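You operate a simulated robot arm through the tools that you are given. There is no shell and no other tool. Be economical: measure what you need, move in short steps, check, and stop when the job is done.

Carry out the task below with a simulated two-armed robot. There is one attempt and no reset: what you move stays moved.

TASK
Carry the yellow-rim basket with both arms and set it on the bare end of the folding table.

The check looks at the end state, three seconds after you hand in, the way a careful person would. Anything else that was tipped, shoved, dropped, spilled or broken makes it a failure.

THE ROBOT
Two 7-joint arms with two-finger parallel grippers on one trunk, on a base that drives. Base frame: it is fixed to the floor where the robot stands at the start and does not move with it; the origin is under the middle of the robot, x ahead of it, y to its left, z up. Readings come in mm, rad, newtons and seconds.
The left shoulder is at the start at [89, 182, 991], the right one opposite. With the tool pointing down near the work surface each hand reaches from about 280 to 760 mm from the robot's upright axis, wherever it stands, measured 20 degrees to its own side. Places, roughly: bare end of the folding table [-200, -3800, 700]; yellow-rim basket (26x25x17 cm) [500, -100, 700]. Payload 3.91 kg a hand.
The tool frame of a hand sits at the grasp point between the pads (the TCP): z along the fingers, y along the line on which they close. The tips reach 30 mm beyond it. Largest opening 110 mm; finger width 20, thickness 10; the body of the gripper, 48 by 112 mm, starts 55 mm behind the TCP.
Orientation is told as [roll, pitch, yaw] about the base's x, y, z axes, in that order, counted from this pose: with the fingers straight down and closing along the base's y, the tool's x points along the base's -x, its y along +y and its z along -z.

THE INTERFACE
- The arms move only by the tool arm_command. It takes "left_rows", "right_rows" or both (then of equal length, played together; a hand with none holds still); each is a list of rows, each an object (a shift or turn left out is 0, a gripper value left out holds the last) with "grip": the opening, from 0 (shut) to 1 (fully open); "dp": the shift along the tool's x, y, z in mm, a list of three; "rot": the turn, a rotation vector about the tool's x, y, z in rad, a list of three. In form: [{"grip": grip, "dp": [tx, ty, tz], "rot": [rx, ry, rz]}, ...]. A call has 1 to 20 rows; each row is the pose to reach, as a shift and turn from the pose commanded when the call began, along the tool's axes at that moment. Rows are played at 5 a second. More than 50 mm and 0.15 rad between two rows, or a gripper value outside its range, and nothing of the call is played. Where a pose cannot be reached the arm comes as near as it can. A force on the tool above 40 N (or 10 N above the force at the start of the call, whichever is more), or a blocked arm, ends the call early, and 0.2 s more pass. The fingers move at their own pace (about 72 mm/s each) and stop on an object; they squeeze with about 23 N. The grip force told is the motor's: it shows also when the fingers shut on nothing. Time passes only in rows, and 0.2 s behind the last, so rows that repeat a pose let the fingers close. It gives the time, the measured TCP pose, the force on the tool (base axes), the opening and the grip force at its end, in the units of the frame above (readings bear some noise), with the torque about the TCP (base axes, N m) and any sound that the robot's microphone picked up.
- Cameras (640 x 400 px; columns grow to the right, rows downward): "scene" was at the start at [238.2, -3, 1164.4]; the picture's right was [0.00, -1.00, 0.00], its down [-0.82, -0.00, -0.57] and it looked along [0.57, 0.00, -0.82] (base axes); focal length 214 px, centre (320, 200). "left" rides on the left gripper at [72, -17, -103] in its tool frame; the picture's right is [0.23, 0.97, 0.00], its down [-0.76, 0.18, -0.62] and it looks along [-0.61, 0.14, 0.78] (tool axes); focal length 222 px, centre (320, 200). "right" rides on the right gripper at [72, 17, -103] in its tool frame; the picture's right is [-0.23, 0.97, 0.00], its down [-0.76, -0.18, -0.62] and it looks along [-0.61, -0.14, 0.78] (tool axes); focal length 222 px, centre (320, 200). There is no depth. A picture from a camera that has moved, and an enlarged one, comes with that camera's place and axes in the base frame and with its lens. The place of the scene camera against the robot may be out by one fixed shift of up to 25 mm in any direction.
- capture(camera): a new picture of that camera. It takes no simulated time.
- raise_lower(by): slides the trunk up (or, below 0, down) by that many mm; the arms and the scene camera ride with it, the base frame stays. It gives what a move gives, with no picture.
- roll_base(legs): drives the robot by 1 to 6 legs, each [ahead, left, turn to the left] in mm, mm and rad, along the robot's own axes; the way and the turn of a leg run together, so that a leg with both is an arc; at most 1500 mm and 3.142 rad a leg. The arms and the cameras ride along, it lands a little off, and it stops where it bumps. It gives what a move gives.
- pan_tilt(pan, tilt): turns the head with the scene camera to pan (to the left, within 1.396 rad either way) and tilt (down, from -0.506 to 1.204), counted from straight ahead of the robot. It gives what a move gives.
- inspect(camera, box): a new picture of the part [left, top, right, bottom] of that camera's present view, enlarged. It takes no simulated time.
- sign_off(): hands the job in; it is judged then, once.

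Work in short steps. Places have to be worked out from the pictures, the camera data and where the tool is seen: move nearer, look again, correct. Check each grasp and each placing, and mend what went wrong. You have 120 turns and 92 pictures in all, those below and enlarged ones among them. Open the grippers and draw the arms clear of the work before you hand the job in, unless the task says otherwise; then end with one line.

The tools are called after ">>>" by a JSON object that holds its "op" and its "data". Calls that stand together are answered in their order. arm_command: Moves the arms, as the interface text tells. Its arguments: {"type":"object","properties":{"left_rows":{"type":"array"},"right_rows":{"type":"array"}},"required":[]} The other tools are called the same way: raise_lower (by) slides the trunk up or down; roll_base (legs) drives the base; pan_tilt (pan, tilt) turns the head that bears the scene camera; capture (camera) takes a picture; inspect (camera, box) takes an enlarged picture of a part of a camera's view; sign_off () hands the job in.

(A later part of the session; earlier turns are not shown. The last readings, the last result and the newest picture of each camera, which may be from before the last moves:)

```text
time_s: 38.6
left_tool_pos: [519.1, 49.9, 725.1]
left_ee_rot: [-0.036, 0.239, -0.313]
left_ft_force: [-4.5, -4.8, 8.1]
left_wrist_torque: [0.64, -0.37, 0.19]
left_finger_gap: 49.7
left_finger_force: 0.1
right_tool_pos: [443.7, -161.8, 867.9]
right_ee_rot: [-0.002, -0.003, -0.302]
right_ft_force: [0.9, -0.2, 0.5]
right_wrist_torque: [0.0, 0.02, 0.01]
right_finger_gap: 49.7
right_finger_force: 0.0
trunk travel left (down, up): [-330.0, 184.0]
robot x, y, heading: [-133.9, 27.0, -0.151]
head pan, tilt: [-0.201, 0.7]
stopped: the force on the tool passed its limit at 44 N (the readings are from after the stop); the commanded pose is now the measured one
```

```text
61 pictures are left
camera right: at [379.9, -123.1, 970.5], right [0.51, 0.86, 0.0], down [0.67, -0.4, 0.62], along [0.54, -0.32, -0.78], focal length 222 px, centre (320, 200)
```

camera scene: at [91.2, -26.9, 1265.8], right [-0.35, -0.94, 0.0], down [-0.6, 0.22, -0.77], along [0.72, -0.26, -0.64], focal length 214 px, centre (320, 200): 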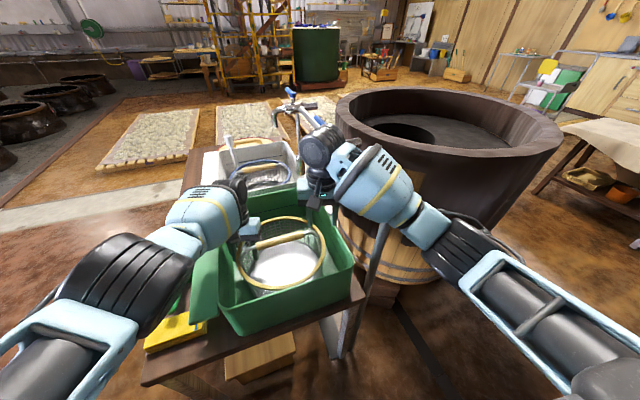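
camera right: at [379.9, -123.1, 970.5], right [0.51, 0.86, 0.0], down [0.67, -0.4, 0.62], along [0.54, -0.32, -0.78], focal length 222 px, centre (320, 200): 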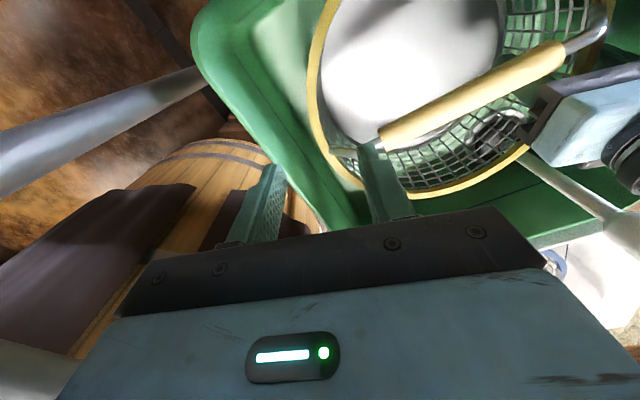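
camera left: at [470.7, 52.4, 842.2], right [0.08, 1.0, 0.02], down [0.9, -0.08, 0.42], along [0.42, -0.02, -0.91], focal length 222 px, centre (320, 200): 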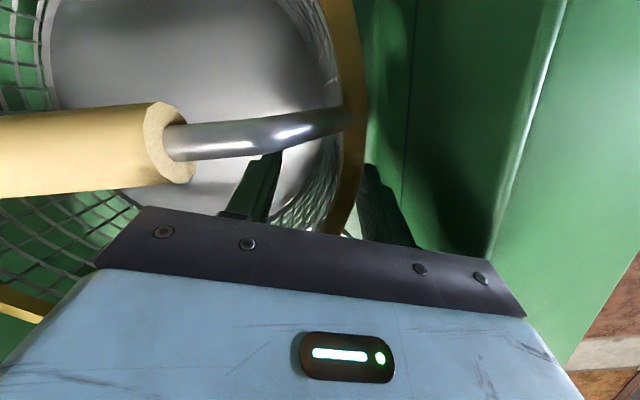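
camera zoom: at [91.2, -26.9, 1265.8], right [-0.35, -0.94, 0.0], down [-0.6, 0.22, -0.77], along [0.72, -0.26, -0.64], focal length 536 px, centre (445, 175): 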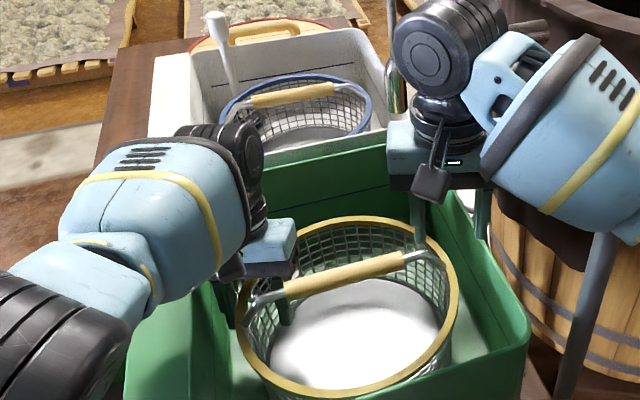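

The left fingers straddle the rim and nothing looks displaced. I lift the left hand straight up about 90 mm in base z.

>>> {"op": "arm_command", "data": {"left_rows": [{"dp": [3, 0, -14]}, {"dp": [7, -1, -30]}, {"dp": [14, -2, -58]}, {"dp": [21, -3, -87]}, {"dp": [21, -3, -87]}]}}

>>> {"op": "capture", "data": {"camera": "left"}}

```text
time_s: 39.8
left_tool_pos: [534.0, 47.6, 810.5]
left_ee_rot: [-0.035, 0.24, -0.311]
left_ft_force: [-0.3, 0.1, 0.0]
left_wrist_torque: [-0.03, 0.01, 0.03]
left_finger_gap: 49.5
left_finger_force: 0.0
left hand out of reach, approached as far as the arm can: row 1, 2, 3, 4, 5
right_tool_pos: [444.3, -162.1, 868.0]
right_ee_rot: [-0.001, -0.001, -0.3]
right_ft_force: [-0.5, 1.0, -0.1]
right_wrist_torque: [0.0, -0.01, 0.0]
right_finger_gap: 49.4
right_finger_force: 0.1
trunk travel left (down, up): [-330.0, 184.0]
robot x, y, heading: [-130.6, 24.2, -0.152]
head pan, tilt: [-0.201, 0.7]
```

```text
60 pictures are left
camera left: at [486.1, 49.2, 928.5], right [0.08, 1.0, 0.02], down [0.91, -0.08, 0.42], along [0.42, -0.02, -0.91], focal length 222 px, centre (320, 200)
```

left: 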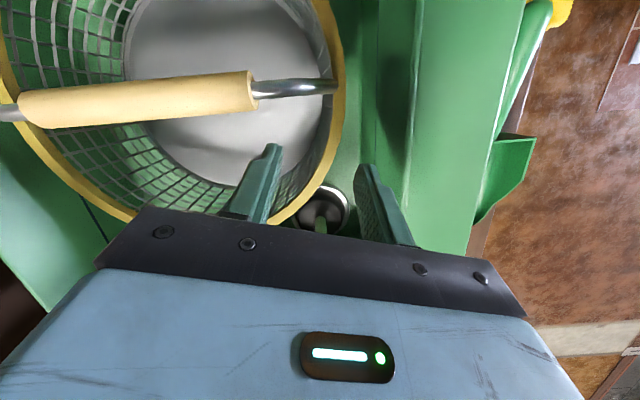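

Still out of reach there. I pull the left hand back to (512, 62, 840) and level it.

>>> {"op": "arm_command", "data": {"left_rows": [{"dp": [16, 3, -12], "rot": [-0.018, -0.12, 0]}, {"dp": [32, 6, -23], "rot": [-0.035, -0.24, 0]}, {"dp": [32, 6, -23], "rot": [-0.035, -0.24, 0]}, {"dp": [32, 6, -23], "rot": [-0.035, -0.24, 0]}]}}

```text
time_s: 40.8
left_tool_pos: [581.3, 36.9, 836.8]
left_ee_rot: [-0.001, 0.001, -0.305]
left_ft_force: [-0.6, -0.2, 0.6]
left_wrist_torque: [-0.03, 0.02, -0.01]
left_finger_gap: 49.4
left_finger_force: 0.1
left hand out of reach, approached as far as the arm can: row 1, 2, 3, 4
right_tool_pos: [443.0, -160.8, 868.0]
right_ee_rot: [-0.001, -0.002, -0.304]
right_ft_force: [-0.4, -0.1, 0.3]
right_wrist_torque: [0.03, 0.01, -0.02]
right_finger_gap: 49.5
right_finger_force: 0.1
trunk travel left (down, up): [-330.0, 184.0]
robot x, y, heading: [-130.1, 27.8, -0.152]
head pan, tilt: [-0.201, 0.7]
```

The left arm has stretched out near-singular. I pull it well back toward the robot to bend the elbow again.

>>> {"op": "arm_command", "data": {"left_rows": [{"dp": [20, 10, -5]}, {"dp": [50, 25, -10]}, {"dp": [85, 40, -15]}, {"dp": [120, 60, -20]}, {"dp": [150, 80, -20]}, {"dp": [150, 80, -20]}]}}

>>> {"op": "capture", "data": {"camera": "scene"}}

```text
time_s: 42.2
left_tool_pos: [592.4, 68.5, 844.0]
left_ee_rot: [0.001, -0.001, -0.308]
left_ft_force: [-0.2, 0.0, 0.1]
left_wrist_torque: [-0.01, -0.01, -0.02]
left_finger_gap: 49.7
left_finger_force: 0.1
left hand out of reach, approached as far as the arm can: row 1, 2, 3, 4, 5, 6
right_tool_pos: [444.2, -160.3, 867.9]
right_ee_rot: [-0.003, -0.001, -0.3]
right_ft_force: [0.7, 0.4, 0.1]
right_wrist_torque: [0.02, 0.0, 0.01]
right_finger_gap: 49.5
right_finger_force: 0.1
trunk travel left (down, up): [-330.0, 184.0]
robot x, y, heading: [-126.2, 25.5, -0.153]
head pan, tilt: [-0.201, 0.7]
```

```text
59 pictures are left
camera scene: at [91.8, -26.3, 1266.0], right [-0.35, -0.94, 0.0], down [-0.6, 0.22, -0.77], along [0.72, -0.26, -0.64], focal length 214 px, centre (320, 200)
```

scene: 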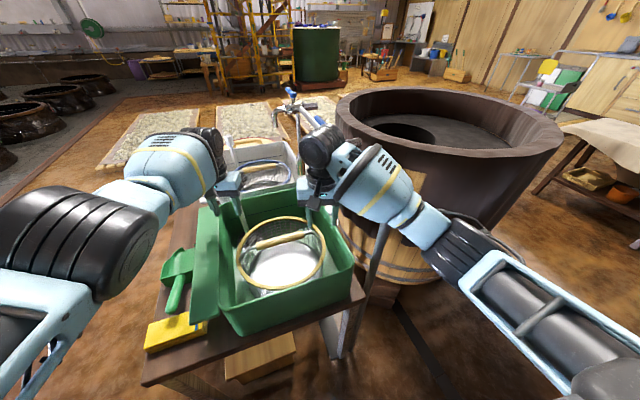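

The left elbow seems to be in the wrong branch after the swing out and back. I'll retrace: up, then out to the left with the yaw turned back, to let it bend normally again.

>>> {"op": "arm_command", "data": {"left_rows": [{"dp": [0, 0, -40]}, {"dp": [10, 5, -80]}, {"dp": [40, 15, -115], "rot": [0, 0, -0.1]}, {"dp": [75, 28, -150], "rot": [0, 0, -0.22]}, {"dp": [115, 41, -156], "rot": [0, 0, -0.34]}, {"dp": [155, 54, -156], "rot": [0, 0, -0.46]}, {"dp": [195, 67, -156], "rot": [0, 0, -0.58]}, {"dp": [235, 80, -156], "rot": [0, 0, -0.7]}, {"dp": [275, 94, -156], "rot": [0, 0, -0.82]}, {"dp": [315, 108, -156], "rot": [0, 0, -0.94]}, {"dp": [350, 120, -156], "rot": [0, 0, -1.06]}, {"dp": [375, 131, -156], "rot": [0, 0, -1.06]}, {"dp": [375, 131, -156], "rot": [0, 0, -1.06]}]}}

>>> {"op": "pan_tilt", "data": {"pan": 0.5, "tilt": 0.7}}

>>> {"op": "capture", "data": {"camera": "scene"}}

```text
refused: row 4 steps farther than a row can; nothing moved
```

```text
time_s: 43.3
left_tool_pos: [593.0, 68.3, 844.9]
left_ee_rot: [0.0, 0.0, -0.307]
left_ft_force: [0.7, 0.4, 0.3]
left_wrist_torque: [0.0, -0.02, 0.0]
left_finger_gap: 49.6
left_finger_force: 0.0
right_tool_pos: [443.6, -159.8, 868.7]
right_ee_rot: [-0.003, -0.004, -0.301]
right_ft_force: [0.0, -0.2, -0.6]
right_wrist_torque: [-0.03, -0.03, 0.04]
right_finger_gap: 49.1
right_finger_force: 0.0
trunk travel left (down, up): [-330.0, 184.0]
robot x, y, heading: [-127.7, 25.6, -0.149]
head pan, tilt: [0.499, 0.7]
```

```text
58 pictures are left
camera scene: at [92.0, 31.9, 1265.9], right [0.34, -0.94, 0.0], down [-0.61, -0.22, -0.77], along [0.72, 0.26, -0.64], focal length 214 px, centre (320, 200)
```

scene: 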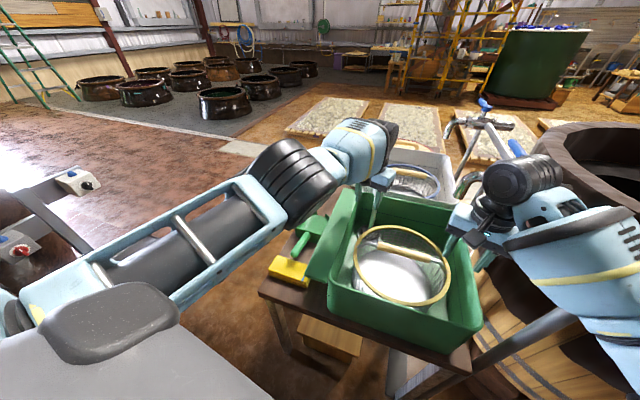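

The left arm is almost straight. I retry the retrace with smaller steps.

>>> {"op": "arm_command", "data": {"left_rows": [{"dp": [0, 0, -40]}, {"dp": [10, 5, -80]}, {"dp": [35, 15, -110], "rot": [0, 0, -0.1]}, {"dp": [65, 26, -140], "rot": [0, 0, -0.2]}, {"dp": [100, 38, -156], "rot": [0, 0, -0.3]}, {"dp": [135, 50, -156], "rot": [0, 0, -0.4]}, {"dp": [170, 62, -156], "rot": [0, 0, -0.5]}, {"dp": [205, 74, -156], "rot": [0, 0, -0.6]}, {"dp": [240, 86, -156], "rot": [0, 0, -0.7]}, {"dp": [275, 98, -156], "rot": [0, 0, -0.8]}, {"dp": [310, 110, -156], "rot": [0, 0, -0.9]}, {"dp": [345, 122, -156], "rot": [0, 0, -1.0]}, {"dp": [375, 131, -156], "rot": [0, 0, -1.06]}, {"dp": [375, 131, -156], "rot": [0, 0, -1.06]}]}}

>>> {"op": "capture", "data": {"camera": "scene"}}

```text
time_s: 46.0
left_tool_pos: [537.6, 20.6, 1048.8]
left_ee_rot: [0.044, 0.08, 0.862]
left_ft_force: [-0.4, 0.2, 1.4]
left_wrist_torque: [-0.02, 0.01, -0.02]
left_finger_gap: 49.5
left_finger_force: 0.1
left hand out of reach, approached as far as the arm can: row 2, 3, 4, 5, 6, 7, 8, 9, 10, 11, 12, 13
right_tool_pos: [444.6, -159.8, 867.7]
right_ee_rot: [-0.003, 0.0, -0.3]
right_ft_force: [-1.1, 1.3, 1.4]
right_wrist_torque: [-0.07, -0.02, 0.03]
right_finger_gap: 49.8
right_finger_force: 0.1
trunk travel left (down, up): [-330.0, 184.0]
robot x, y, heading: [-128.2, 29.7, -0.152]
head pan, tilt: [0.499, 0.7]
stopped in row 13 (left hand): the arm was blocked; the commanded pose is now the measured one
```

```text
57 pictures are left
camera scene: at [92.1, 32.6, 1265.9], right [0.34, -0.94, 0.0], down [-0.61, -0.22, -0.77], along [0.72, 0.26, -0.64], focal length 214 px, centre (320, 200)
```

scene: 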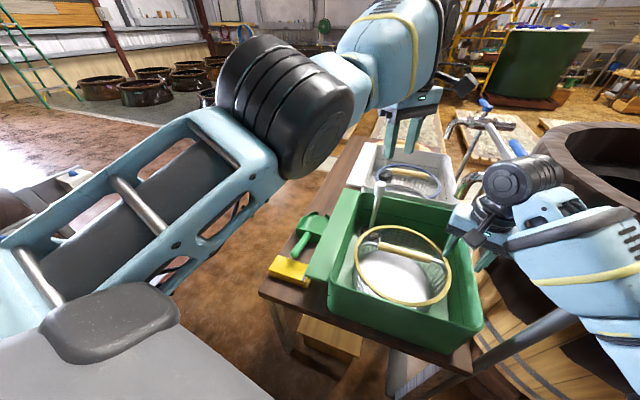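

The elbow is now bent upward, which may be workable. I try going gently to above the left rim point, turning the yaw back to -0.3.

>>> {"op": "arm_command", "data": {"left_rows": [{"dp": [0, 0, 0], "rot": [-0.02, -0.04, 0.1]}, {"dp": [0, 0, 0], "rot": [-0.044, -0.08, 0.22]}, {"dp": [5, 0, 10], "rot": [-0.044, -0.08, 0.34]}, {"dp": [10, 5, 20], "rot": [-0.044, -0.08, 0.46]}, {"dp": [20, 10, 30], "rot": [-0.044, -0.08, 0.58]}, {"dp": [30, 20, 40], "rot": [-0.044, -0.08, 0.7]}, {"dp": [40, 30, 50], "rot": [-0.044, -0.08, 0.82]}, {"dp": [45, 35, 50], "rot": [-0.044, -0.08, 0.94]}, {"dp": [48, 38, 50], "rot": [-0.044, -0.08, 1.06]}, {"dp": [48, 38, 50], "rot": [-0.044, -0.08, 1.16]}, {"dp": [48, 38, 50], "rot": [-0.044, -0.08, 1.16]}]}}

>>> {"op": "capture", "data": {"camera": "scene"}}

```text
time_s: 48.6
left_tool_pos: [542.7, 17.4, 1028.1]
left_ee_rot: [-0.006, 0.054, -0.196]
left_ft_force: [0.3, -0.3, -0.1]
left_wrist_torque: [0.02, 0.02, -0.01]
left_finger_gap: 49.4
left_finger_force: 0.0
left hand out of reach, approached as far as the arm can: row 3, 4, 5, 6, 7, 8, 9, 10, 11
right_tool_pos: [443.4, -161.7, 869.0]
right_ee_rot: [-0.003, -0.002, -0.303]
right_ft_force: [0.4, -0.3, -0.2]
right_wrist_torque: [-0.01, 0.0, 0.02]
right_finger_gap: 49.5
right_finger_force: 0.1
trunk travel left (down, up): [-330.0, 184.0]
robot x, y, heading: [-129.0, 27.6, -0.151]
head pan, tilt: [0.499, 0.7]
stopped in row 11 (left hand): the arm was blocked; the commanded pose is now the measured one
```

```text
56 pictures are left
camera scene: at [91.5, 32.0, 1266.0], right [0.34, -0.94, 0.0], down [-0.6, -0.22, -0.77], along [0.72, 0.26, -0.64], focal length 214 px, centre (320, 200)
```

scene: 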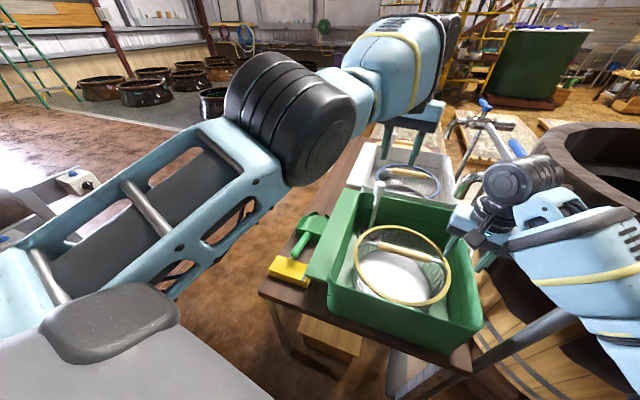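

The arm is against a limit. I'll sweep the left hand in a wide arc out to the open left at full stretch, then draw it in there so the elbow bends naturally outward.

>>> {"op": "arm_command", "data": {"left_rows": [{"dp": [0, 40, 5], "rot": [0, -0.05, -0.05]}, {"dp": [0, 80, 10], "rot": [0, -0.05, -0.1]}, {"dp": [0, 120, 15], "rot": [0, -0.05, -0.15]}, {"dp": [0, 160, 20], "rot": [0, -0.05, -0.2]}, {"dp": [0, 200, 25], "rot": [0, -0.05, -0.25]}, {"dp": [0, 240, 30], "rot": [0, -0.05, -0.3]}, {"dp": [0, 280, 35], "rot": [0, -0.05, -0.35]}, {"dp": [25, 315, 40], "rot": [0, -0.05, -0.4]}, {"dp": [50, 350, 45], "rot": [0, -0.05, -0.45]}, {"dp": [80, 385, 50], "rot": [0, -0.05, -0.5]}, {"dp": [110, 420, 55], "rot": [0, -0.05, -0.55]}, {"dp": [140, 455, 58], "rot": [0, -0.05, -0.6]}, {"dp": [170, 490, 58], "rot": [0, -0.05, -0.65]}, {"dp": [175, 510, 58], "rot": [0, -0.05, -0.7]}, {"dp": [175, 510, 58], "rot": [0, -0.05, -0.7]}]}}

>>> {"op": "capture", "data": {"camera": "scene"}}

```text
time_s: 51.8
left_tool_pos: [526.2, 585.4, 992.4]
left_ee_rot: [0.013, -0.001, 0.501]
left_ft_force: [-0.6, -0.9, 0.6]
left_wrist_torque: [-0.01, 0.02, -0.01]
left_finger_gap: 49.4
left_finger_force: 0.2
left hand out of reach, approached as far as the arm can: row 1, 2, 3, 4, 5, 6, 7, 8, 9, 10, 11, 12, 13, 14, 15
right_tool_pos: [444.4, -161.2, 868.6]
right_ee_rot: [-0.002, -0.002, -0.3]
right_ft_force: [0.2, 0.3, -1.3]
right_wrist_torque: [-0.02, 0.02, -0.01]
right_finger_gap: 49.5
right_finger_force: 0.0
trunk travel left (down, up): [-330.0, 184.0]
robot x, y, heading: [-127.6, 28.1, -0.152]
head pan, tilt: [0.499, 0.7]
```

```text
55 pictures are left
camera scene: at [91.7, 32.3, 1266.0], right [0.34, -0.94, 0.0], down [-0.6, -0.22, -0.77], along [0.72, 0.26, -0.64], focal length 214 px, centre (320, 200)
```

scene: 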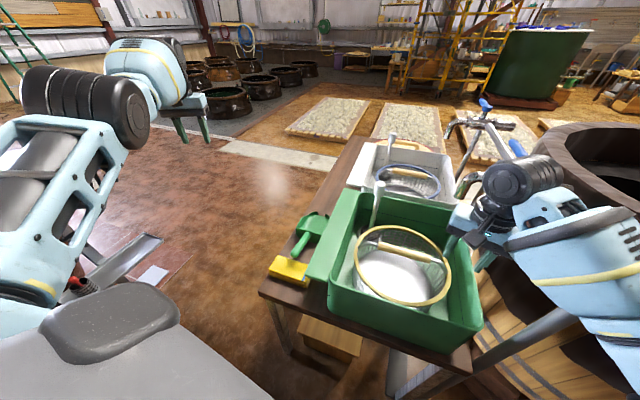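

Now I pull the hand inward from here to see whether the elbow bends properly.

>>> {"op": "arm_command", "data": {"left_rows": [{"dp": [35, -10, 0]}, {"dp": [70, -20, 0]}, {"dp": [105, -30, 0]}, {"dp": [140, -40, 0]}, {"dp": [175, -50, 0]}, {"dp": [204, -60, 0]}, {"dp": [204, -60, 0]}]}}

>>> {"op": "capture", "data": {"camera": "scene"}}

```text
time_s: 53.4
left_tool_pos: [559.7, 502.6, 1021.0]
left_ee_rot: [0.012, -0.003, 0.501]
left_ft_force: [-0.4, 0.4, -0.2]
left_wrist_torque: [0.01, -0.02, -0.01]
left_finger_gap: 49.5
left_finger_force: 0.0
left hand out of reach, approached as far as the arm can: row 1, 2, 3, 4, 5, 6, 7
right_tool_pos: [443.3, -161.2, 867.2]
right_ee_rot: [-0.004, -0.002, -0.302]
right_ft_force: [0.3, -0.2, -0.1]
right_wrist_torque: [-0.04, -0.03, 0.01]
right_finger_gap: 49.8
right_finger_force: 0.1
trunk travel left (down, up): [-330.0, 184.0]
robot x, y, heading: [-130.0, 28.6, -0.153]
head pan, tilt: [0.499, 0.7]
```

```text
54 pictures are left
camera scene: at [91.3, 32.0, 1266.0], right [0.34, -0.94, 0.0], down [-0.6, -0.22, -0.77], along [0.72, 0.26, -0.64], focal length 214 px, centre (320, 200)
```

scene: 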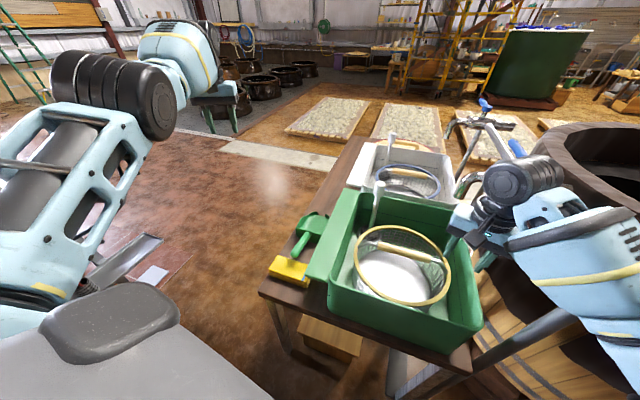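

Not yet. There is open floor under the hand here, so I lower it well down to make the elbow drop, then pull it in.

>>> {"op": "arm_command", "data": {"left_rows": [{"dp": [0, 0, 40]}, {"dp": [0, 0, 80]}, {"dp": [0, 0, 120]}, {"dp": [0, 0, 160]}, {"dp": [0, 0, 200]}, {"dp": [0, 0, 240]}, {"dp": [0, 0, 280]}, {"dp": [30, 0, 300]}, {"dp": [60, 0, 300]}, {"dp": [90, 0, 300]}, {"dp": [120, 0, 300]}, {"dp": [120, 0, 300]}]}}

>>> {"op": "capture", "data": {"camera": "scene"}}

```text
time_s: 56.0
left_tool_pos: [552.3, 489.2, 690.5]
left_ee_rot: [0.013, -0.003, 0.5]
left_ft_force: [-0.6, 0.0, 0.3]
left_wrist_torque: [0.04, 0.02, 0.03]
left_finger_gap: 49.6
left_finger_force: 0.1
left hand out of reach, approached as far as the arm can: row 1, 2, 3, 4, 5, 6, 8, 9, 10, 11, 12
right_tool_pos: [443.8, -161.2, 869.3]
right_ee_rot: [-0.002, 0.0, -0.302]
right_ft_force: [0.0, -0.4, 0.4]
right_wrist_torque: [0.0, 0.01, 0.04]
right_finger_gap: 49.3
right_finger_force: 0.0
trunk travel left (down, up): [-330.0, 184.0]
robot x, y, heading: [-129.6, 26.5, -0.15]
head pan, tilt: [0.499, 0.7]
```

```text
53 pictures are left
camera scene: at [91.4, 31.8, 1266.0], right [0.34, -0.94, 0.0], down [-0.6, -0.22, -0.77], along [0.72, 0.26, -0.64], focal length 214 px, centre (320, 200)
```

scene: 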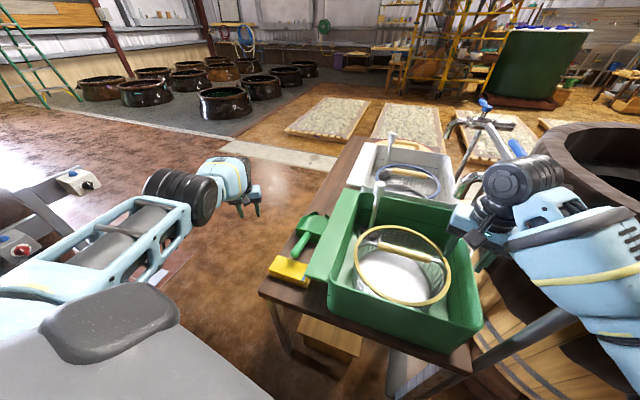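

The arm follows in height but won't fold at full stretch. Rising did bend the elbow before, so here in the open I raise the hand and draw it in at the same time.

>>> {"op": "arm_command", "data": {"left_rows": [{"dp": [0, 0, -45]}, {"dp": [0, 0, -90]}, {"dp": [0, 0, -135]}, {"dp": [0, 0, -180]}, {"dp": [10, -5, -225]}, {"dp": [25, -10, -270]}, {"dp": [45, -15, -310]}, {"dp": [65, -20, -350]}, {"dp": [90, -25, -390]}, {"dp": [115, -30, -430]}, {"dp": [140, -35, -460]}, {"dp": [170, -40, -480]}, {"dp": [200, -45, -490]}, {"dp": [230, -50, -490]}, {"dp": [230, -50, -490]}]}}

>>> {"op": "capture", "data": {"camera": "scene"}}

```text
time_s: 59.2
left_tool_pos: [546.4, 425.9, 1136.0]
left_ee_rot: [0.012, -0.002, 0.502]
left_ft_force: [0.2, -0.4, -0.1]
left_wrist_torque: [0.01, 0.02, 0.0]
left_finger_gap: 49.5
left_finger_force: 0.1
left hand out of reach, approached as far as the arm can: row 1, 2, 3, 4, 5, 6, 7, 8, 9, 10, 11, 12, 13, 14, 15
right_tool_pos: [444.6, -161.3, 868.1]
right_ee_rot: [-0.001, -0.001, -0.303]
right_ft_force: [0.8, 0.0, 0.3]
right_wrist_torque: [-0.01, 0.01, 0.02]
right_finger_gap: 49.5
right_finger_force: 0.1
trunk travel left (down, up): [-330.0, 184.0]
robot x, y, heading: [-128.4, 29.8, -0.153]
head pan, tilt: [0.499, 0.7]
```

```text
52 pictures are left
camera scene: at [91.5, 32.2, 1266.0], right [0.34, -0.94, 0.0], down [-0.6, -0.22, -0.77], along [0.72, 0.26, -0.64], focal length 214 px, centre (320, 200)
```

scene: 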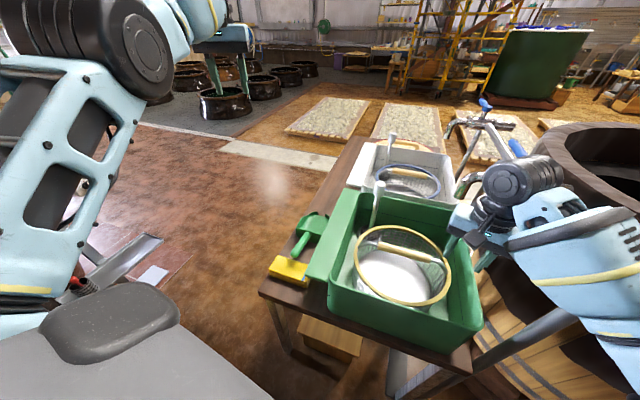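

The arm is still straight. A rightward sweep folded it once, so I sweep back right over the sink, high up, commanding it well inside its reach.

>>> {"op": "arm_command", "data": {"left_rows": [{"dp": [25, -22, 0], "rot": [0, 0, 0.05]}, {"dp": [50, -44, 0], "rot": [0, 0, 0.1]}, {"dp": [75, -66, 0], "rot": [0, 0, 0.15]}, {"dp": [100, -88, 10], "rot": [0, 0, 0.2]}, {"dp": [125, -110, 20], "rot": [0, 0, 0.25]}, {"dp": [150, -132, 30], "rot": [0, 0, 0.3]}, {"dp": [175, -154, 40], "rot": [0, 0, 0.35]}, {"dp": [200, -176, 50], "rot": [0, 0, 0.4]}, {"dp": [225, -198, 60], "rot": [0, 0, 0.45]}, {"dp": [245, -215, 70], "rot": [0, 0, 0.5]}, {"dp": [260, -215, 80], "rot": [0, 0, 0.5]}, {"dp": [260, -215, 80], "rot": [0, 0, 0.5]}]}}

>>> {"op": "capture", "data": {"camera": "scene"}}

```text
time_s: 61.8
left_tool_pos: [540.5, 45.6, 1098.7]
left_ee_rot: [0.012, 0.007, 0.005]
left_ft_force: [0.7, 0.9, 0.2]
left_wrist_torque: [-0.01, 0.02, 0.02]
left_finger_gap: 49.5
left_finger_force: 0.1
left hand out of reach, approached as far as the arm can: row 1, 2, 3, 4, 5, 6, 7, 8, 9, 10, 11, 12
right_tool_pos: [444.3, -162.1, 868.5]
right_ee_rot: [-0.003, -0.001, -0.303]
right_ft_force: [0.5, -0.7, -0.2]
right_wrist_torque: [-0.03, 0.0, 0.01]
right_finger_gap: 49.5
right_finger_force: 0.0
trunk travel left (down, up): [-330.0, 184.0]
robot x, y, heading: [-126.6, 27.3, -0.148]
head pan, tilt: [0.499, 0.7]
```

```text
51 pictures are left
camera scene: at [91.5, 32.2, 1266.0], right [0.34, -0.94, 0.0], down [-0.6, -0.22, -0.77], along [0.72, 0.26, -0.64], focal length 214 px, centre (320, 200)
```

scene: 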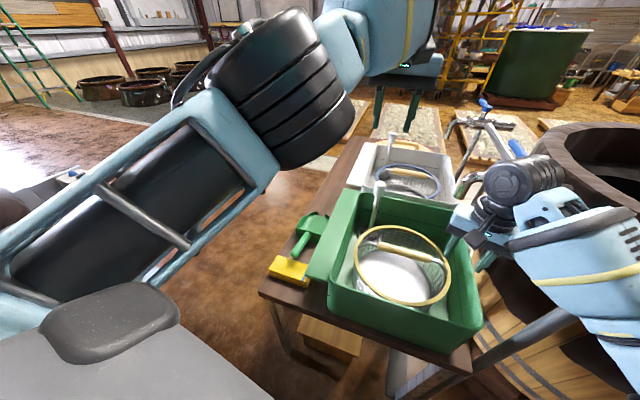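

I think the elbow slipped slightly past straight and is pinned at its stop, so inward pulls only push it further. I'll reach out to full stretch, sweep upward while stretched so it flexes the normal way, then draw in.

>>> {"op": "arm_command", "data": {"left_rows": [{"dp": [-30, 20, 35]}, {"dp": [-60, 40, 65]}, {"dp": [-95, 50, 90]}, {"dp": [-120, 50, 60]}, {"dp": [-120, 50, 15]}, {"dp": [-120, 50, -30]}, {"dp": [-120, 50, -75]}, {"dp": [-120, 50, -120]}, {"dp": [-80, 40, -140]}, {"dp": [-40, 30, -150]}, {"dp": [0, 20, -155]}, {"dp": [40, 20, -155]}, {"dp": [80, 20, -155]}, {"dp": [120, 20, -155]}, {"dp": [120, 20, -155]}]}}

>>> {"op": "capture", "data": {"camera": "scene"}}

```text
refused: row 1 steps farther than a row can; nothing moved
```

```text
50 pictures are left
camera scene: at [91.5, 32.2, 1266.0], right [0.34, -0.94, 0.0], down [-0.6, -0.22, -0.77], along [0.72, 0.26, -0.64], focal length 214 px, centre (320, 200)
```

scene: 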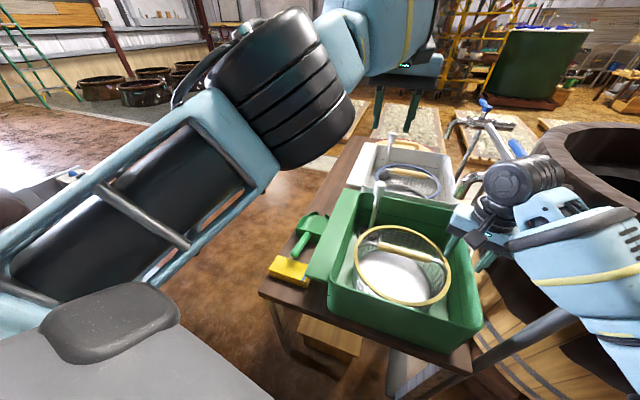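

The commanded pose has drifted far inside the robot, since targets accumulate even when unreached. I first walk the commanded target back outward in front of the hand.

>>> {"op": "arm_command", "data": {"left_rows": [{"dp": [-40, 17, 0]}, {"dp": [-80, 34, 0]}, {"dp": [-120, 51, 0]}, {"dp": [-160, 68, 0]}, {"dp": [-200, 85, 0]}, {"dp": [-240, 102, 0]}, {"dp": [-280, 119, 0]}, {"dp": [-320, 136, 0]}, {"dp": [-360, 153, 0]}, {"dp": [-400, 170, 0]}, {"dp": [-440, 187, 0]}, {"dp": [-480, 204, 0]}, {"dp": [-520, 221, 0]}, {"dp": [-560, 238, 0]}, {"dp": [-600, 255, 0]}, {"dp": [-640, 272, 0]}, {"dp": [-670, 285, 0]}]}}

>>> {"op": "capture", "data": {"camera": "scene"}}

```text
time_s: 65.4
left_tool_pos: [610.5, 258.1, 1009.5]
left_ee_rot: [0.011, 0.003, 0.0]
left_ft_force: [-0.6, -0.4, 0.7]
left_wrist_torque: [0.0, -0.02, 0.0]
left_finger_gap: 49.4
left_finger_force: 0.0
left hand out of reach, approached as far as the arm can: row 1, 2, 3, 4, 5, 6, 7, 8, 9, 10, 11, 12, 13, 14, 15, 16, 17
right_tool_pos: [443.0, -160.4, 868.8]
right_ee_rot: [-0.002, -0.001, -0.302]
right_ft_force: [0.2, -1.2, 0.6]
right_wrist_torque: [0.0, 0.0, 0.0]
right_finger_gap: 49.6
right_finger_force: 0.1
trunk travel left (down, up): [-330.0, 184.0]
robot x, y, heading: [-130.2, 27.9, -0.16]
head pan, tilt: [0.499, 0.7]
```

```text
49 pictures are left
camera scene: at [91.3, 31.7, 1266.1], right [0.34, -0.94, 0.0], down [-0.6, -0.22, -0.77], along [0.72, 0.26, -0.64], focal length 214 px, centre (320, 200)
```

scene: 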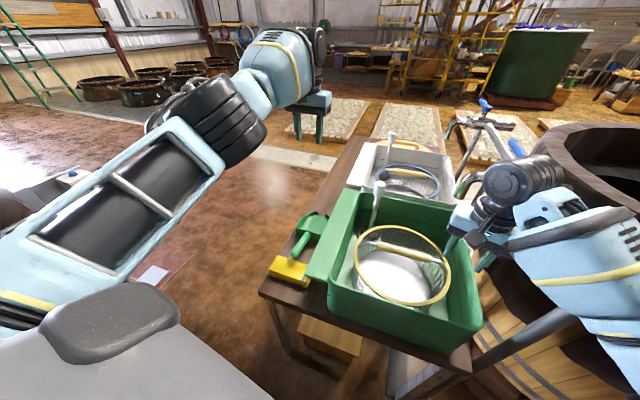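

The arm is extended to the front-left. Now the stretched upward sweep, then the pull-in.

>>> {"op": "arm_command", "data": {"left_rows": [{"dp": [-30, 30, 20]}, {"dp": [-60, 60, 40]}, {"dp": [-80, 90, 70]}, {"dp": [-80, 100, 110]}, {"dp": [-80, 100, 70]}, {"dp": [-80, 100, 25]}, {"dp": [-80, 100, -20]}, {"dp": [-80, 100, -65]}, {"dp": [-80, 100, -110]}, {"dp": [-80, 100, -150]}, {"dp": [-40, 90, -155]}, {"dp": [0, 80, -155]}, {"dp": [40, 70, -155]}, {"dp": [80, 60, -155]}, {"dp": [110, 60, -155]}, {"dp": [110, 60, -155]}]}}

>>> {"op": "capture", "data": {"camera": "scene"}}

```text
time_s: 68.8
left_tool_pos: [558.1, 342.1, 1145.5]
left_ee_rot: [0.011, 0.003, 0.0]
left_ft_force: [-0.7, -0.4, -0.2]
left_wrist_torque: [-0.01, 0.0, 0.03]
left_finger_gap: 49.9
left_finger_force: 0.1
left hand out of reach, approached as far as the arm can: row 1, 2, 3, 4, 5, 6, 7, 8, 9, 10, 11, 12, 13, 14, 15, 16
right_tool_pos: [443.5, -160.0, 868.3]
right_ee_rot: [-0.002, -0.002, -0.3]
right_ft_force: [-0.9, -0.1, -0.6]
right_wrist_torque: [0.0, 0.03, -0.01]
right_finger_gap: 49.5
right_finger_force: 0.1
trunk travel left (down, up): [-330.0, 184.0]
robot x, y, heading: [-127.4, 29.6, -0.152]
head pan, tilt: [0.499, 0.7]
```

```text
48 pictures are left
camera scene: at [91.5, 32.1, 1266.0], right [0.34, -0.94, 0.0], down [-0.6, -0.22, -0.77], along [0.72, 0.26, -0.64], focal length 214 px, centre (320, 200)
```

scene: 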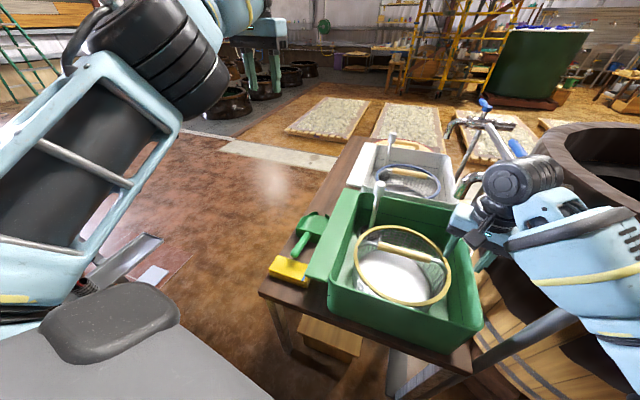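

Still pinned, so a wrist limit may be involved. I try tipping the left tool forward, which frees the wrist and forces the arm to fold.

>>> {"op": "arm_command", "data": {"left_rows": [{"rot": [0, -0.13, 0]}, {"rot": [0, -0.26, 0]}, {"rot": [0, -0.39, 0]}, {"rot": [0, -0.52, 0]}, {"rot": [0, -0.65, 0]}, {"rot": [0, -0.78, 0]}, {"rot": [0, -0.9, 0]}, {"rot": [0, -0.9, 0]}]}}

>>> {"op": "capture", "data": {"camera": "scene"}}

```text
time_s: 70.6
left_tool_pos: [706.5, 365.3, 1210.0]
left_ee_rot: [0.017, -0.892, -0.015]
left_ft_force: [0.2, -0.2, -0.4]
left_wrist_torque: [-0.01, 0.01, -0.01]
left_finger_gap: 49.2
left_finger_force: 0.1
left hand out of reach, approached as far as the arm can: row 1, 2, 3, 4, 5, 6, 7, 8
right_tool_pos: [443.5, -159.8, 868.3]
right_ee_rot: [-0.002, -0.002, -0.302]
right_ft_force: [-0.2, -0.4, -0.1]
right_wrist_torque: [-0.02, 0.01, 0.0]
right_finger_gap: 49.4
right_finger_force: 0.1
trunk travel left (down, up): [-330.0, 184.0]
robot x, y, heading: [-133.5, 25.5, -0.15]
head pan, tilt: [0.499, 0.7]
```

```text
47 pictures are left
camera scene: at [91.7, 32.3, 1266.0], right [0.34, -0.94, 0.0], down [-0.6, -0.22, -0.77], along [0.72, 0.26, -0.64], focal length 214 px, centre (320, 200)
```

scene: 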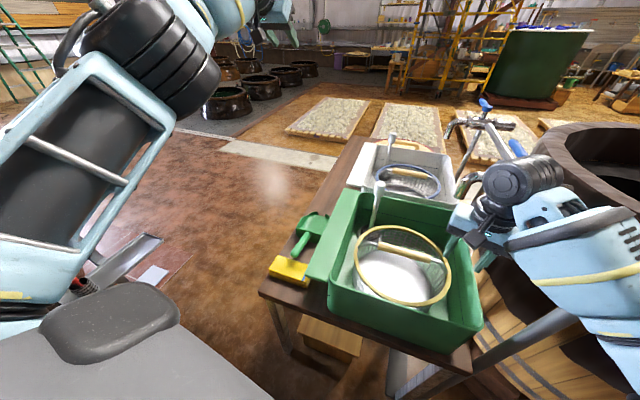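

The wrist rotates freely, so it is the elbow that is trapped just past its straightest point. I'll level the tool while walking the target outward and low to full stretch, front-left over open floor.

>>> {"op": "arm_command", "data": {"left_rows": [{"dp": [20, 12, 33], "rot": [0, 0.13, 0]}, {"dp": [41, 24, 65], "rot": [0, 0.26, 0]}, {"dp": [61, 37, 98], "rot": [0, 0.39, 0]}, {"dp": [82, 49, 131], "rot": [0, 0.52, 0]}, {"dp": [102, 61, 163], "rot": [0, 0.65, 0]}, {"dp": [123, 73, 196], "rot": [0, 0.78, 0]}, {"dp": [143, 86, 229], "rot": [0, 0.9, 0]}, {"dp": [164, 98, 262], "rot": [0, 0.9, 0]}, {"dp": [185, 110, 294], "rot": [0, 0.9, 0]}, {"dp": [205, 122, 327], "rot": [0, 0.9, 0]}, {"dp": [226, 135, 360], "rot": [0, 0.9, 0]}, {"dp": [246, 147, 392], "rot": [0, 0.9, 0]}, {"dp": [267, 159, 425], "rot": [0, 0.9, 0]}, {"dp": [267, 159, 425], "rot": [0, 0.9, 0]}]}}

```text
time_s: 73.6
left_tool_pos: [588.1, 467.7, 822.9]
left_ee_rot: [0.013, 0.002, -0.001]
left_ft_force: [0.5, -0.1, -0.7]
left_wrist_torque: [0.02, 0.01, -0.02]
left_finger_gap: 49.2
left_finger_force: 0.0
left hand out of reach, approached as far as the arm can: row 1, 2, 3, 4, 5, 6, 7, 8, 9, 10, 11, 12, 13, 14
right_tool_pos: [444.4, -160.9, 867.3]
right_ee_rot: [-0.005, -0.002, -0.301]
right_ft_force: [0.6, 0.1, 0.4]
right_wrist_torque: [-0.01, 0.03, 0.01]
right_finger_gap: 49.6
right_finger_force: 0.0
trunk travel left (down, up): [-330.0, 184.0]
robot x, y, heading: [-124.9, 27.6, -0.151]
head pan, tilt: [0.499, 0.7]
```

>>> {"op": "arm_command", "data": {"left_rows": [{"dp": [-29, 19, 0]}, {"dp": [-58, 38, 0]}, {"dp": [-87, 57, 0]}, {"dp": [-116, 76, 0]}, {"dp": [-145, 95, 0]}, {"dp": [-145, 95, 0]}]}}

```text
time_s: 75.0
left_tool_pos: [583.2, 487.5, 832.5]
left_ee_rot: [0.013, 0.004, -0.001]
left_ft_force: [0.2, 0.2, 0.2]
left_wrist_torque: [0.03, -0.02, -0.02]
left_finger_gap: 49.6
left_finger_force: 0.0
left hand out of reach, approached as far as the arm can: row 1, 2, 3, 4, 5, 6
right_tool_pos: [443.6, -160.3, 868.1]
right_ee_rot: [-0.004, -0.003, -0.304]
right_ft_force: [-0.3, 0.2, 0.3]
right_wrist_torque: [0.01, 0.02, -0.02]
right_finger_gap: 49.5
right_finger_force: 0.1
trunk travel left (down, up): [-330.0, 184.0]
robot x, y, heading: [-129.1, 25.6, -0.149]
head pan, tilt: [0.499, 0.7]
```

The arm is at true full stretch now. I sweep up while drawing in at the same time, so the elbow crosses to the folding side.

>>> {"op": "arm_command", "data": {"left_rows": [{"dp": [26, -17, -38]}, {"dp": [52, -34, -76]}, {"dp": [78, -51, -114]}, {"dp": [104, -68, -152]}, {"dp": [130, -85, -190]}, {"dp": [156, -102, -228]}, {"dp": [182, -119, -266]}, {"dp": [208, -136, -304]}, {"dp": [234, -153, -342]}, {"dp": [260, -170, -380]}, {"dp": [286, -187, -380]}, {"dp": [312, -204, -380]}, {"dp": [312, -204, -380]}]}}

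>>> {"op": "capture", "data": {"camera": "scene"}}

```text
time_s: 77.8
left_tool_pos: [281.9, 254.5, 1178.6]
left_ee_rot: [0.011, 0.001, -0.001]
left_ft_force: [-0.2, 0.5, -1.1]
left_wrist_torque: [0.02, -0.03, 0.01]
left_finger_gap: 49.4
left_finger_force: 0.2
left hand out of reach, approached as far as the arm can: row 9, 10, 11, 12, 13
right_tool_pos: [444.4, -160.2, 868.3]
right_ee_rot: [-0.003, 0.0, -0.302]
right_ft_force: [-0.8, 0.3, -0.8]
right_wrist_torque: [-0.02, -0.02, 0.0]
right_finger_gap: 49.5
right_finger_force: 0.1
trunk travel left (down, up): [-330.0, 184.0]
robot x, y, heading: [-132.9, 27.0, -0.155]
head pan, tilt: [0.499, 0.7]
```

```text
46 pictures are left
camera scene: at [91.3, 31.9, 1266.0], right [0.34, -0.94, 0.0], down [-0.6, -0.22, -0.77], along [0.72, 0.26, -0.64], focal length 214 px, centre (320, 200)
```

scene: 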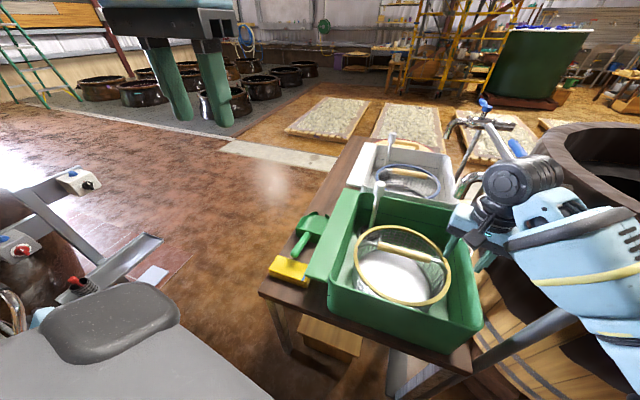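

The left arm has folded normally again. I retract the right hand 50 mm and drive the base 50 mm forward so neither arm has to stretch.

>>> {"op": "arm_command", "data": {"right_rows": [{"dp": [25, 0, 0]}, {"dp": [50, 0, 0]}, {"dp": [50, 0, 0]}]}}

>>> {"op": "roll_base", "data": {"legs": [[50, 0, 0]]}}

```text
time_s: 78.6
left_tool_pos: [284.7, 255.5, 1178.1]
left_ee_rot: [0.011, 0.002, 0.0]
left_ft_force: [-0.5, 0.3, 0.4]
left_wrist_torque: [-0.03, 0.0, 0.0]
left_finger_gap: 49.3
left_finger_force: 0.1
right_tool_pos: [396.8, -145.8, 868.1]
right_ee_rot: [-0.001, -0.001, -0.302]
right_ft_force: [-0.4, 1.1, 0.0]
right_wrist_torque: [0.01, 0.01, -0.02]
right_finger_gap: 49.6
right_finger_force: 0.1
trunk travel left (down, up): [-330.0, 184.0]
robot x, y, heading: [-130.2, 27.1, -0.15]
head pan, tilt: [0.499, 0.7]
```

```text
time_s: 79.5
left_tool_pos: [315.9, 249.6, 1184.0]
left_ee_rot: [0.006, -0.012, 0.0]
left_ft_force: [0.1, -0.3, 0.3]
left_wrist_torque: [0.01, -0.02, 0.03]
left_finger_gap: 49.5
left_finger_force: 0.1
right_tool_pos: [432.7, -153.2, 882.4]
right_ee_rot: [0.005, -0.028, -0.302]
right_ft_force: [0.1, -0.5, 0.4]
right_wrist_torque: [0.01, 0.0, -0.01]
right_finger_gap: 49.5
right_finger_force: 0.1
trunk travel left (down, up): [-330.0, 184.0]
robot x, y, heading: [-84.5, 16.7, -0.153]
head pan, tilt: [0.499, 0.7]
```

>>> {"op": "arm_command", "data": {"left_rows": [{"dp": [0, 0, 0]}, {"dp": [0, 0, 0]}]}}

>>> {"op": "pan_tilt", "data": {"pan": -0.3, "tilt": 0.8}}

>>> {"op": "capture", "data": {"camera": "scene"}}

```text
time_s: 80.1
left_tool_pos: [318.0, 249.3, 1182.8]
left_ee_rot: [0.007, -0.009, -0.001]
left_ft_force: [-0.2, 0.8, 1.1]
left_wrist_torque: [0.0, -0.02, 0.0]
left_finger_gap: 49.8
left_finger_force: 0.1
right_tool_pos: [436.5, -153.6, 883.0]
right_ee_rot: [0.006, -0.032, -0.301]
right_ft_force: [-0.4, 0.4, 0.1]
right_wrist_torque: [-0.02, 0.01, 0.0]
right_finger_gap: 49.4
right_finger_force: 0.0
trunk travel left (down, up): [-330.0, 184.0]
robot x, y, heading: [-80.0, 18.5, -0.152]
head pan, tilt: [0.499, 0.7]
```

```text
time_s: 81.3
left_tool_pos: [317.5, 248.9, 1182.2]
left_ee_rot: [0.009, -0.013, -0.002]
left_ft_force: [0.2, -0.3, 0.3]
left_wrist_torque: [-0.02, 0.0, -0.02]
left_finger_gap: 49.5
left_finger_force: 0.0
right_tool_pos: [436.6, -152.7, 884.3]
right_ee_rot: [0.009, -0.034, -0.3]
right_ft_force: [-1.1, 0.7, -1.0]
right_wrist_torque: [-0.03, 0.02, 0.01]
right_finger_gap: 49.7
right_finger_force: 0.1
trunk travel left (down, up): [-330.0, 184.0]
robot x, y, heading: [-82.1, 19.3, -0.15]
head pan, tilt: [-0.3, 0.799]
```

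```text
45 pictures are left
camera scene: at [117.7, -37.9, 1260.4], right [-0.44, -0.9, 0.0], down [-0.64, 0.31, -0.71], along [0.64, -0.31, -0.71], focal length 214 px, centre (320, 200)
```

scene: 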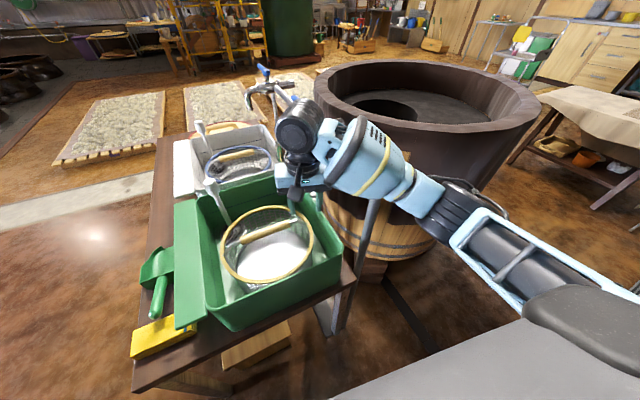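

The right forearm lies on the pipe again. Standing back like this, I can afford a higher trunk, so I raise it by 100 mm.

>>> {"op": "raise_lower", "data": {"by": 100}}

```text
time_s: 82.6
left_tool_pos: [333.7, 245.9, 1277.7]
left_ee_rot: [0.011, 0.005, 0.0]
left_ft_force: [-0.6, 0.8, 0.3]
left_wrist_torque: [-0.02, 0.03, -0.01]
left_finger_gap: 49.5
left_finger_force: 0.0
right_tool_pos: [446.5, -154.3, 972.4]
right_ee_rot: [0.001, -0.01, -0.302]
right_ft_force: [0.2, -0.6, 0.1]
right_wrist_torque: [-0.03, 0.0, 0.02]
right_finger_gap: 49.4
right_finger_force: 0.0
trunk travel left (down, up): [-430.0, 84.0]
robot x, y, heading: [-84.0, 17.6, -0.148]
head pan, tilt: [-0.3, 0.799]
```

>>> {"op": "arm_command", "data": {"left_rows": [{"dp": [-15, -15, 31], "rot": [0, 0, 0.03]}, {"dp": [-30, -31, 62], "rot": [0, 0, 0.06]}, {"dp": [-45, -46, 94], "rot": [0, 0, 0.09]}, {"dp": [-59, -61, 126], "rot": [0, 0, 0.12]}, {"dp": [-74, -77, 157], "rot": [0, 0, 0.15]}, {"dp": [-89, -92, 189], "rot": [0, 0, 0.18]}, {"dp": [-104, -107, 220], "rot": [0, 0, 0.21]}, {"dp": [-119, -123, 252], "rot": [0, 0, 0.24]}, {"dp": [-134, -138, 283], "rot": [0, 0, 0.27]}, {"dp": [-148, -153, 315], "rot": [0, 0, 0.3]}, {"dp": [-148, -153, 315], "rot": [0, 0, 0.3]}], "right_rows": [{"dp": [0, -6, 10]}, {"dp": [0, -6, 25]}, {"dp": [0, -6, 40]}, {"dp": [0, -6, 55]}, {"dp": [0, -6, 70]}, {"dp": [0, -6, 85]}, {"dp": [0, -6, 100]}, {"dp": [0, -6, 115]}, {"dp": [0, -6, 130]}, {"dp": [0, -6, 140]}, {"dp": [0, -6, 140]}]}}

>>> {"op": "capture", "data": {"camera": "scene"}}

```text
time_s: 85.0
left_tool_pos: [479.2, 96.3, 961.1]
left_ee_rot: [0.009, 0.006, -0.3]
left_ft_force: [0.7, 0.5, 0.4]
left_wrist_torque: [0.01, -0.01, 0.03]
left_finger_gap: 49.5
left_finger_force: 0.2
right_tool_pos: [446.7, -159.8, 833.0]
right_ee_rot: [0.002, -0.013, -0.3]
right_ft_force: [0.2, -0.4, 1.1]
right_wrist_torque: [-0.01, -0.01, 0.03]
right_finger_gap: 49.5
right_finger_force: 0.1
trunk travel left (down, up): [-430.0, 84.0]
robot x, y, heading: [-83.5, 19.3, -0.153]
head pan, tilt: [-0.3, 0.799]
```

```text
44 pictures are left
camera scene: at [94.5, -33.6, 1368.1], right [-0.44, -0.9, 0.0], down [-0.64, 0.31, -0.7], along [0.63, -0.3, -0.72], focal length 214 px, centre (320, 200)
```

scene: 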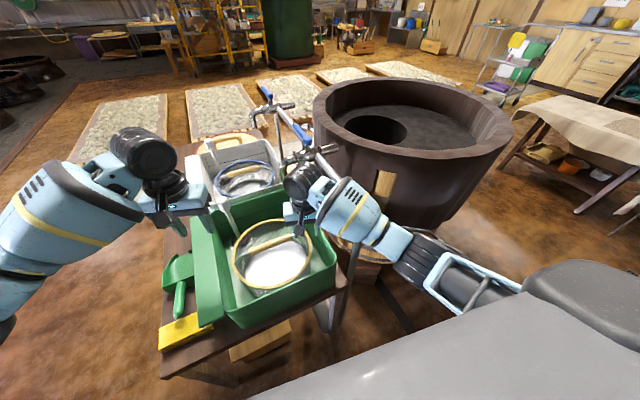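

Both arms are tracking well now. The left hand goes to above its rim point at z 825.

>>> {"op": "arm_command", "data": {"left_rows": [{"dp": [-14, -8, 30]}, {"dp": [-28, -16, 65]}, {"dp": [-42, -23, 100]}, {"dp": [-42, -23, 136]}, {"dp": [-42, -23, 136]}, {"dp": [-42, -23, 136]}]}}

>>> {"op": "capture", "data": {"camera": "left"}}

>>> {"op": "capture", "data": {"camera": "right"}}

```text
time_s: 86.4
left_tool_pos: [511.5, 63.6, 825.5]
left_ee_rot: [0.01, 0.005, -0.302]
left_ft_force: [-0.3, -0.1, 0.5]
left_wrist_torque: [0.04, 0.0, -0.02]
left_finger_gap: 49.6
left_finger_force: 0.1
right_tool_pos: [446.0, -160.7, 834.1]
right_ee_rot: [0.002, -0.012, -0.303]
right_ft_force: [-0.4, -0.2, -0.3]
right_wrist_torque: [-0.03, -0.03, 0.0]
right_finger_gap: 49.4
right_finger_force: 0.1
trunk travel left (down, up): [-430.0, 84.0]
robot x, y, heading: [-80.3, 21.0, -0.155]
head pan, tilt: [-0.3, 0.799]
```

```text
43 pictures are left
camera left: at [437.9, 69.5, 927.6], right [0.07, 1.0, 0.01], down [0.78, -0.06, 0.62], along [0.62, -0.04, -0.78], focal length 222 px, centre (320, 200)
```

left: 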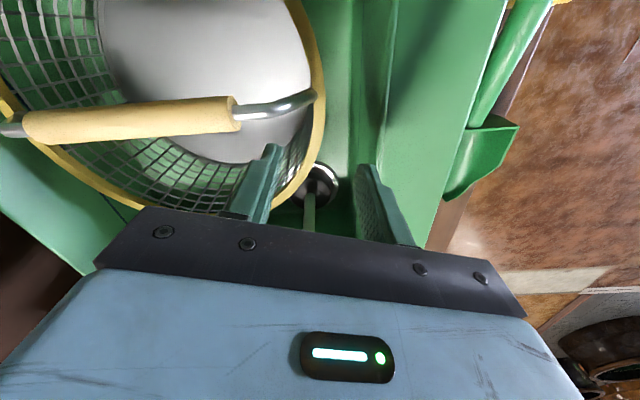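

```text
42 pictures are left
camera right: at [380.8, -121.5, 935.2], right [0.51, 0.86, 0.0], down [0.67, -0.39, 0.63], along [0.55, -0.32, -0.77], focal length 222 px, centre (320, 200)
```

right: 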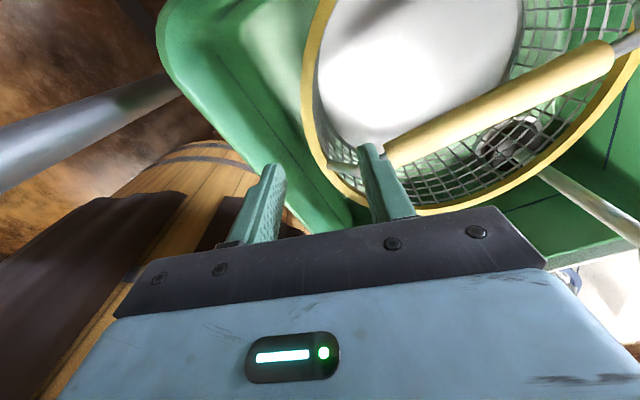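

>>> {"op": "inspect", "data": {"camera": "left", "box": [240, 70, 400, 210]}}

>>> {"op": "inspect", "data": {"camera": "right", "box": [240, 70, 400, 210]}}

```text
2.86 times, centred on (320, 140) of left
camera zoom: at [437.9, 69.5, 927.6], right [0.07, 1.0, 0.01], down [0.78, -0.06, 0.62], along [0.62, -0.04, -0.78], focal length 635 px, centre (320, 371)
```

zoom: 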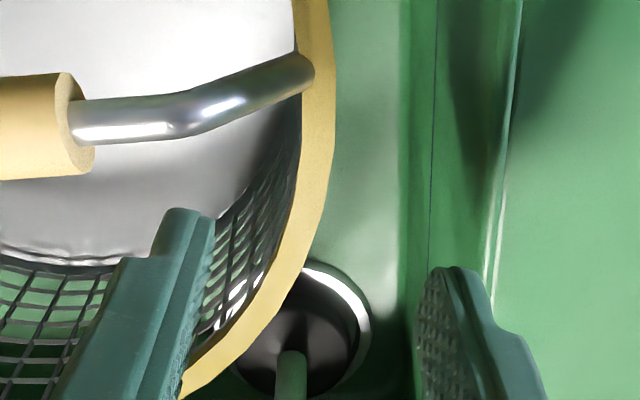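

```text
2.86 times, centred on (320, 140) of right
camera zoom: at [380.8, -121.5, 935.2], right [0.51, 0.86, 0.0], down [0.67, -0.39, 0.63], along [0.55, -0.32, -0.77], focal length 635 px, centre (320, 371)
```

zoom: 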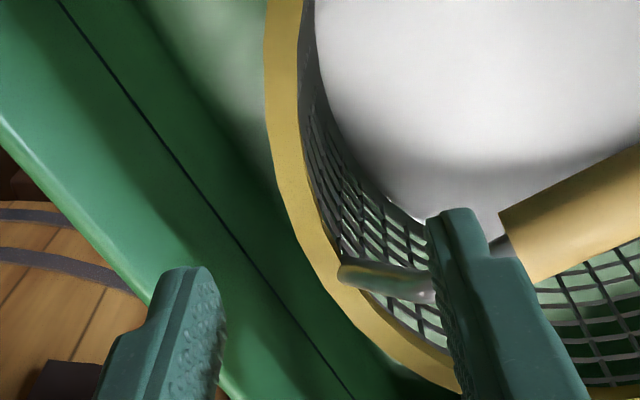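

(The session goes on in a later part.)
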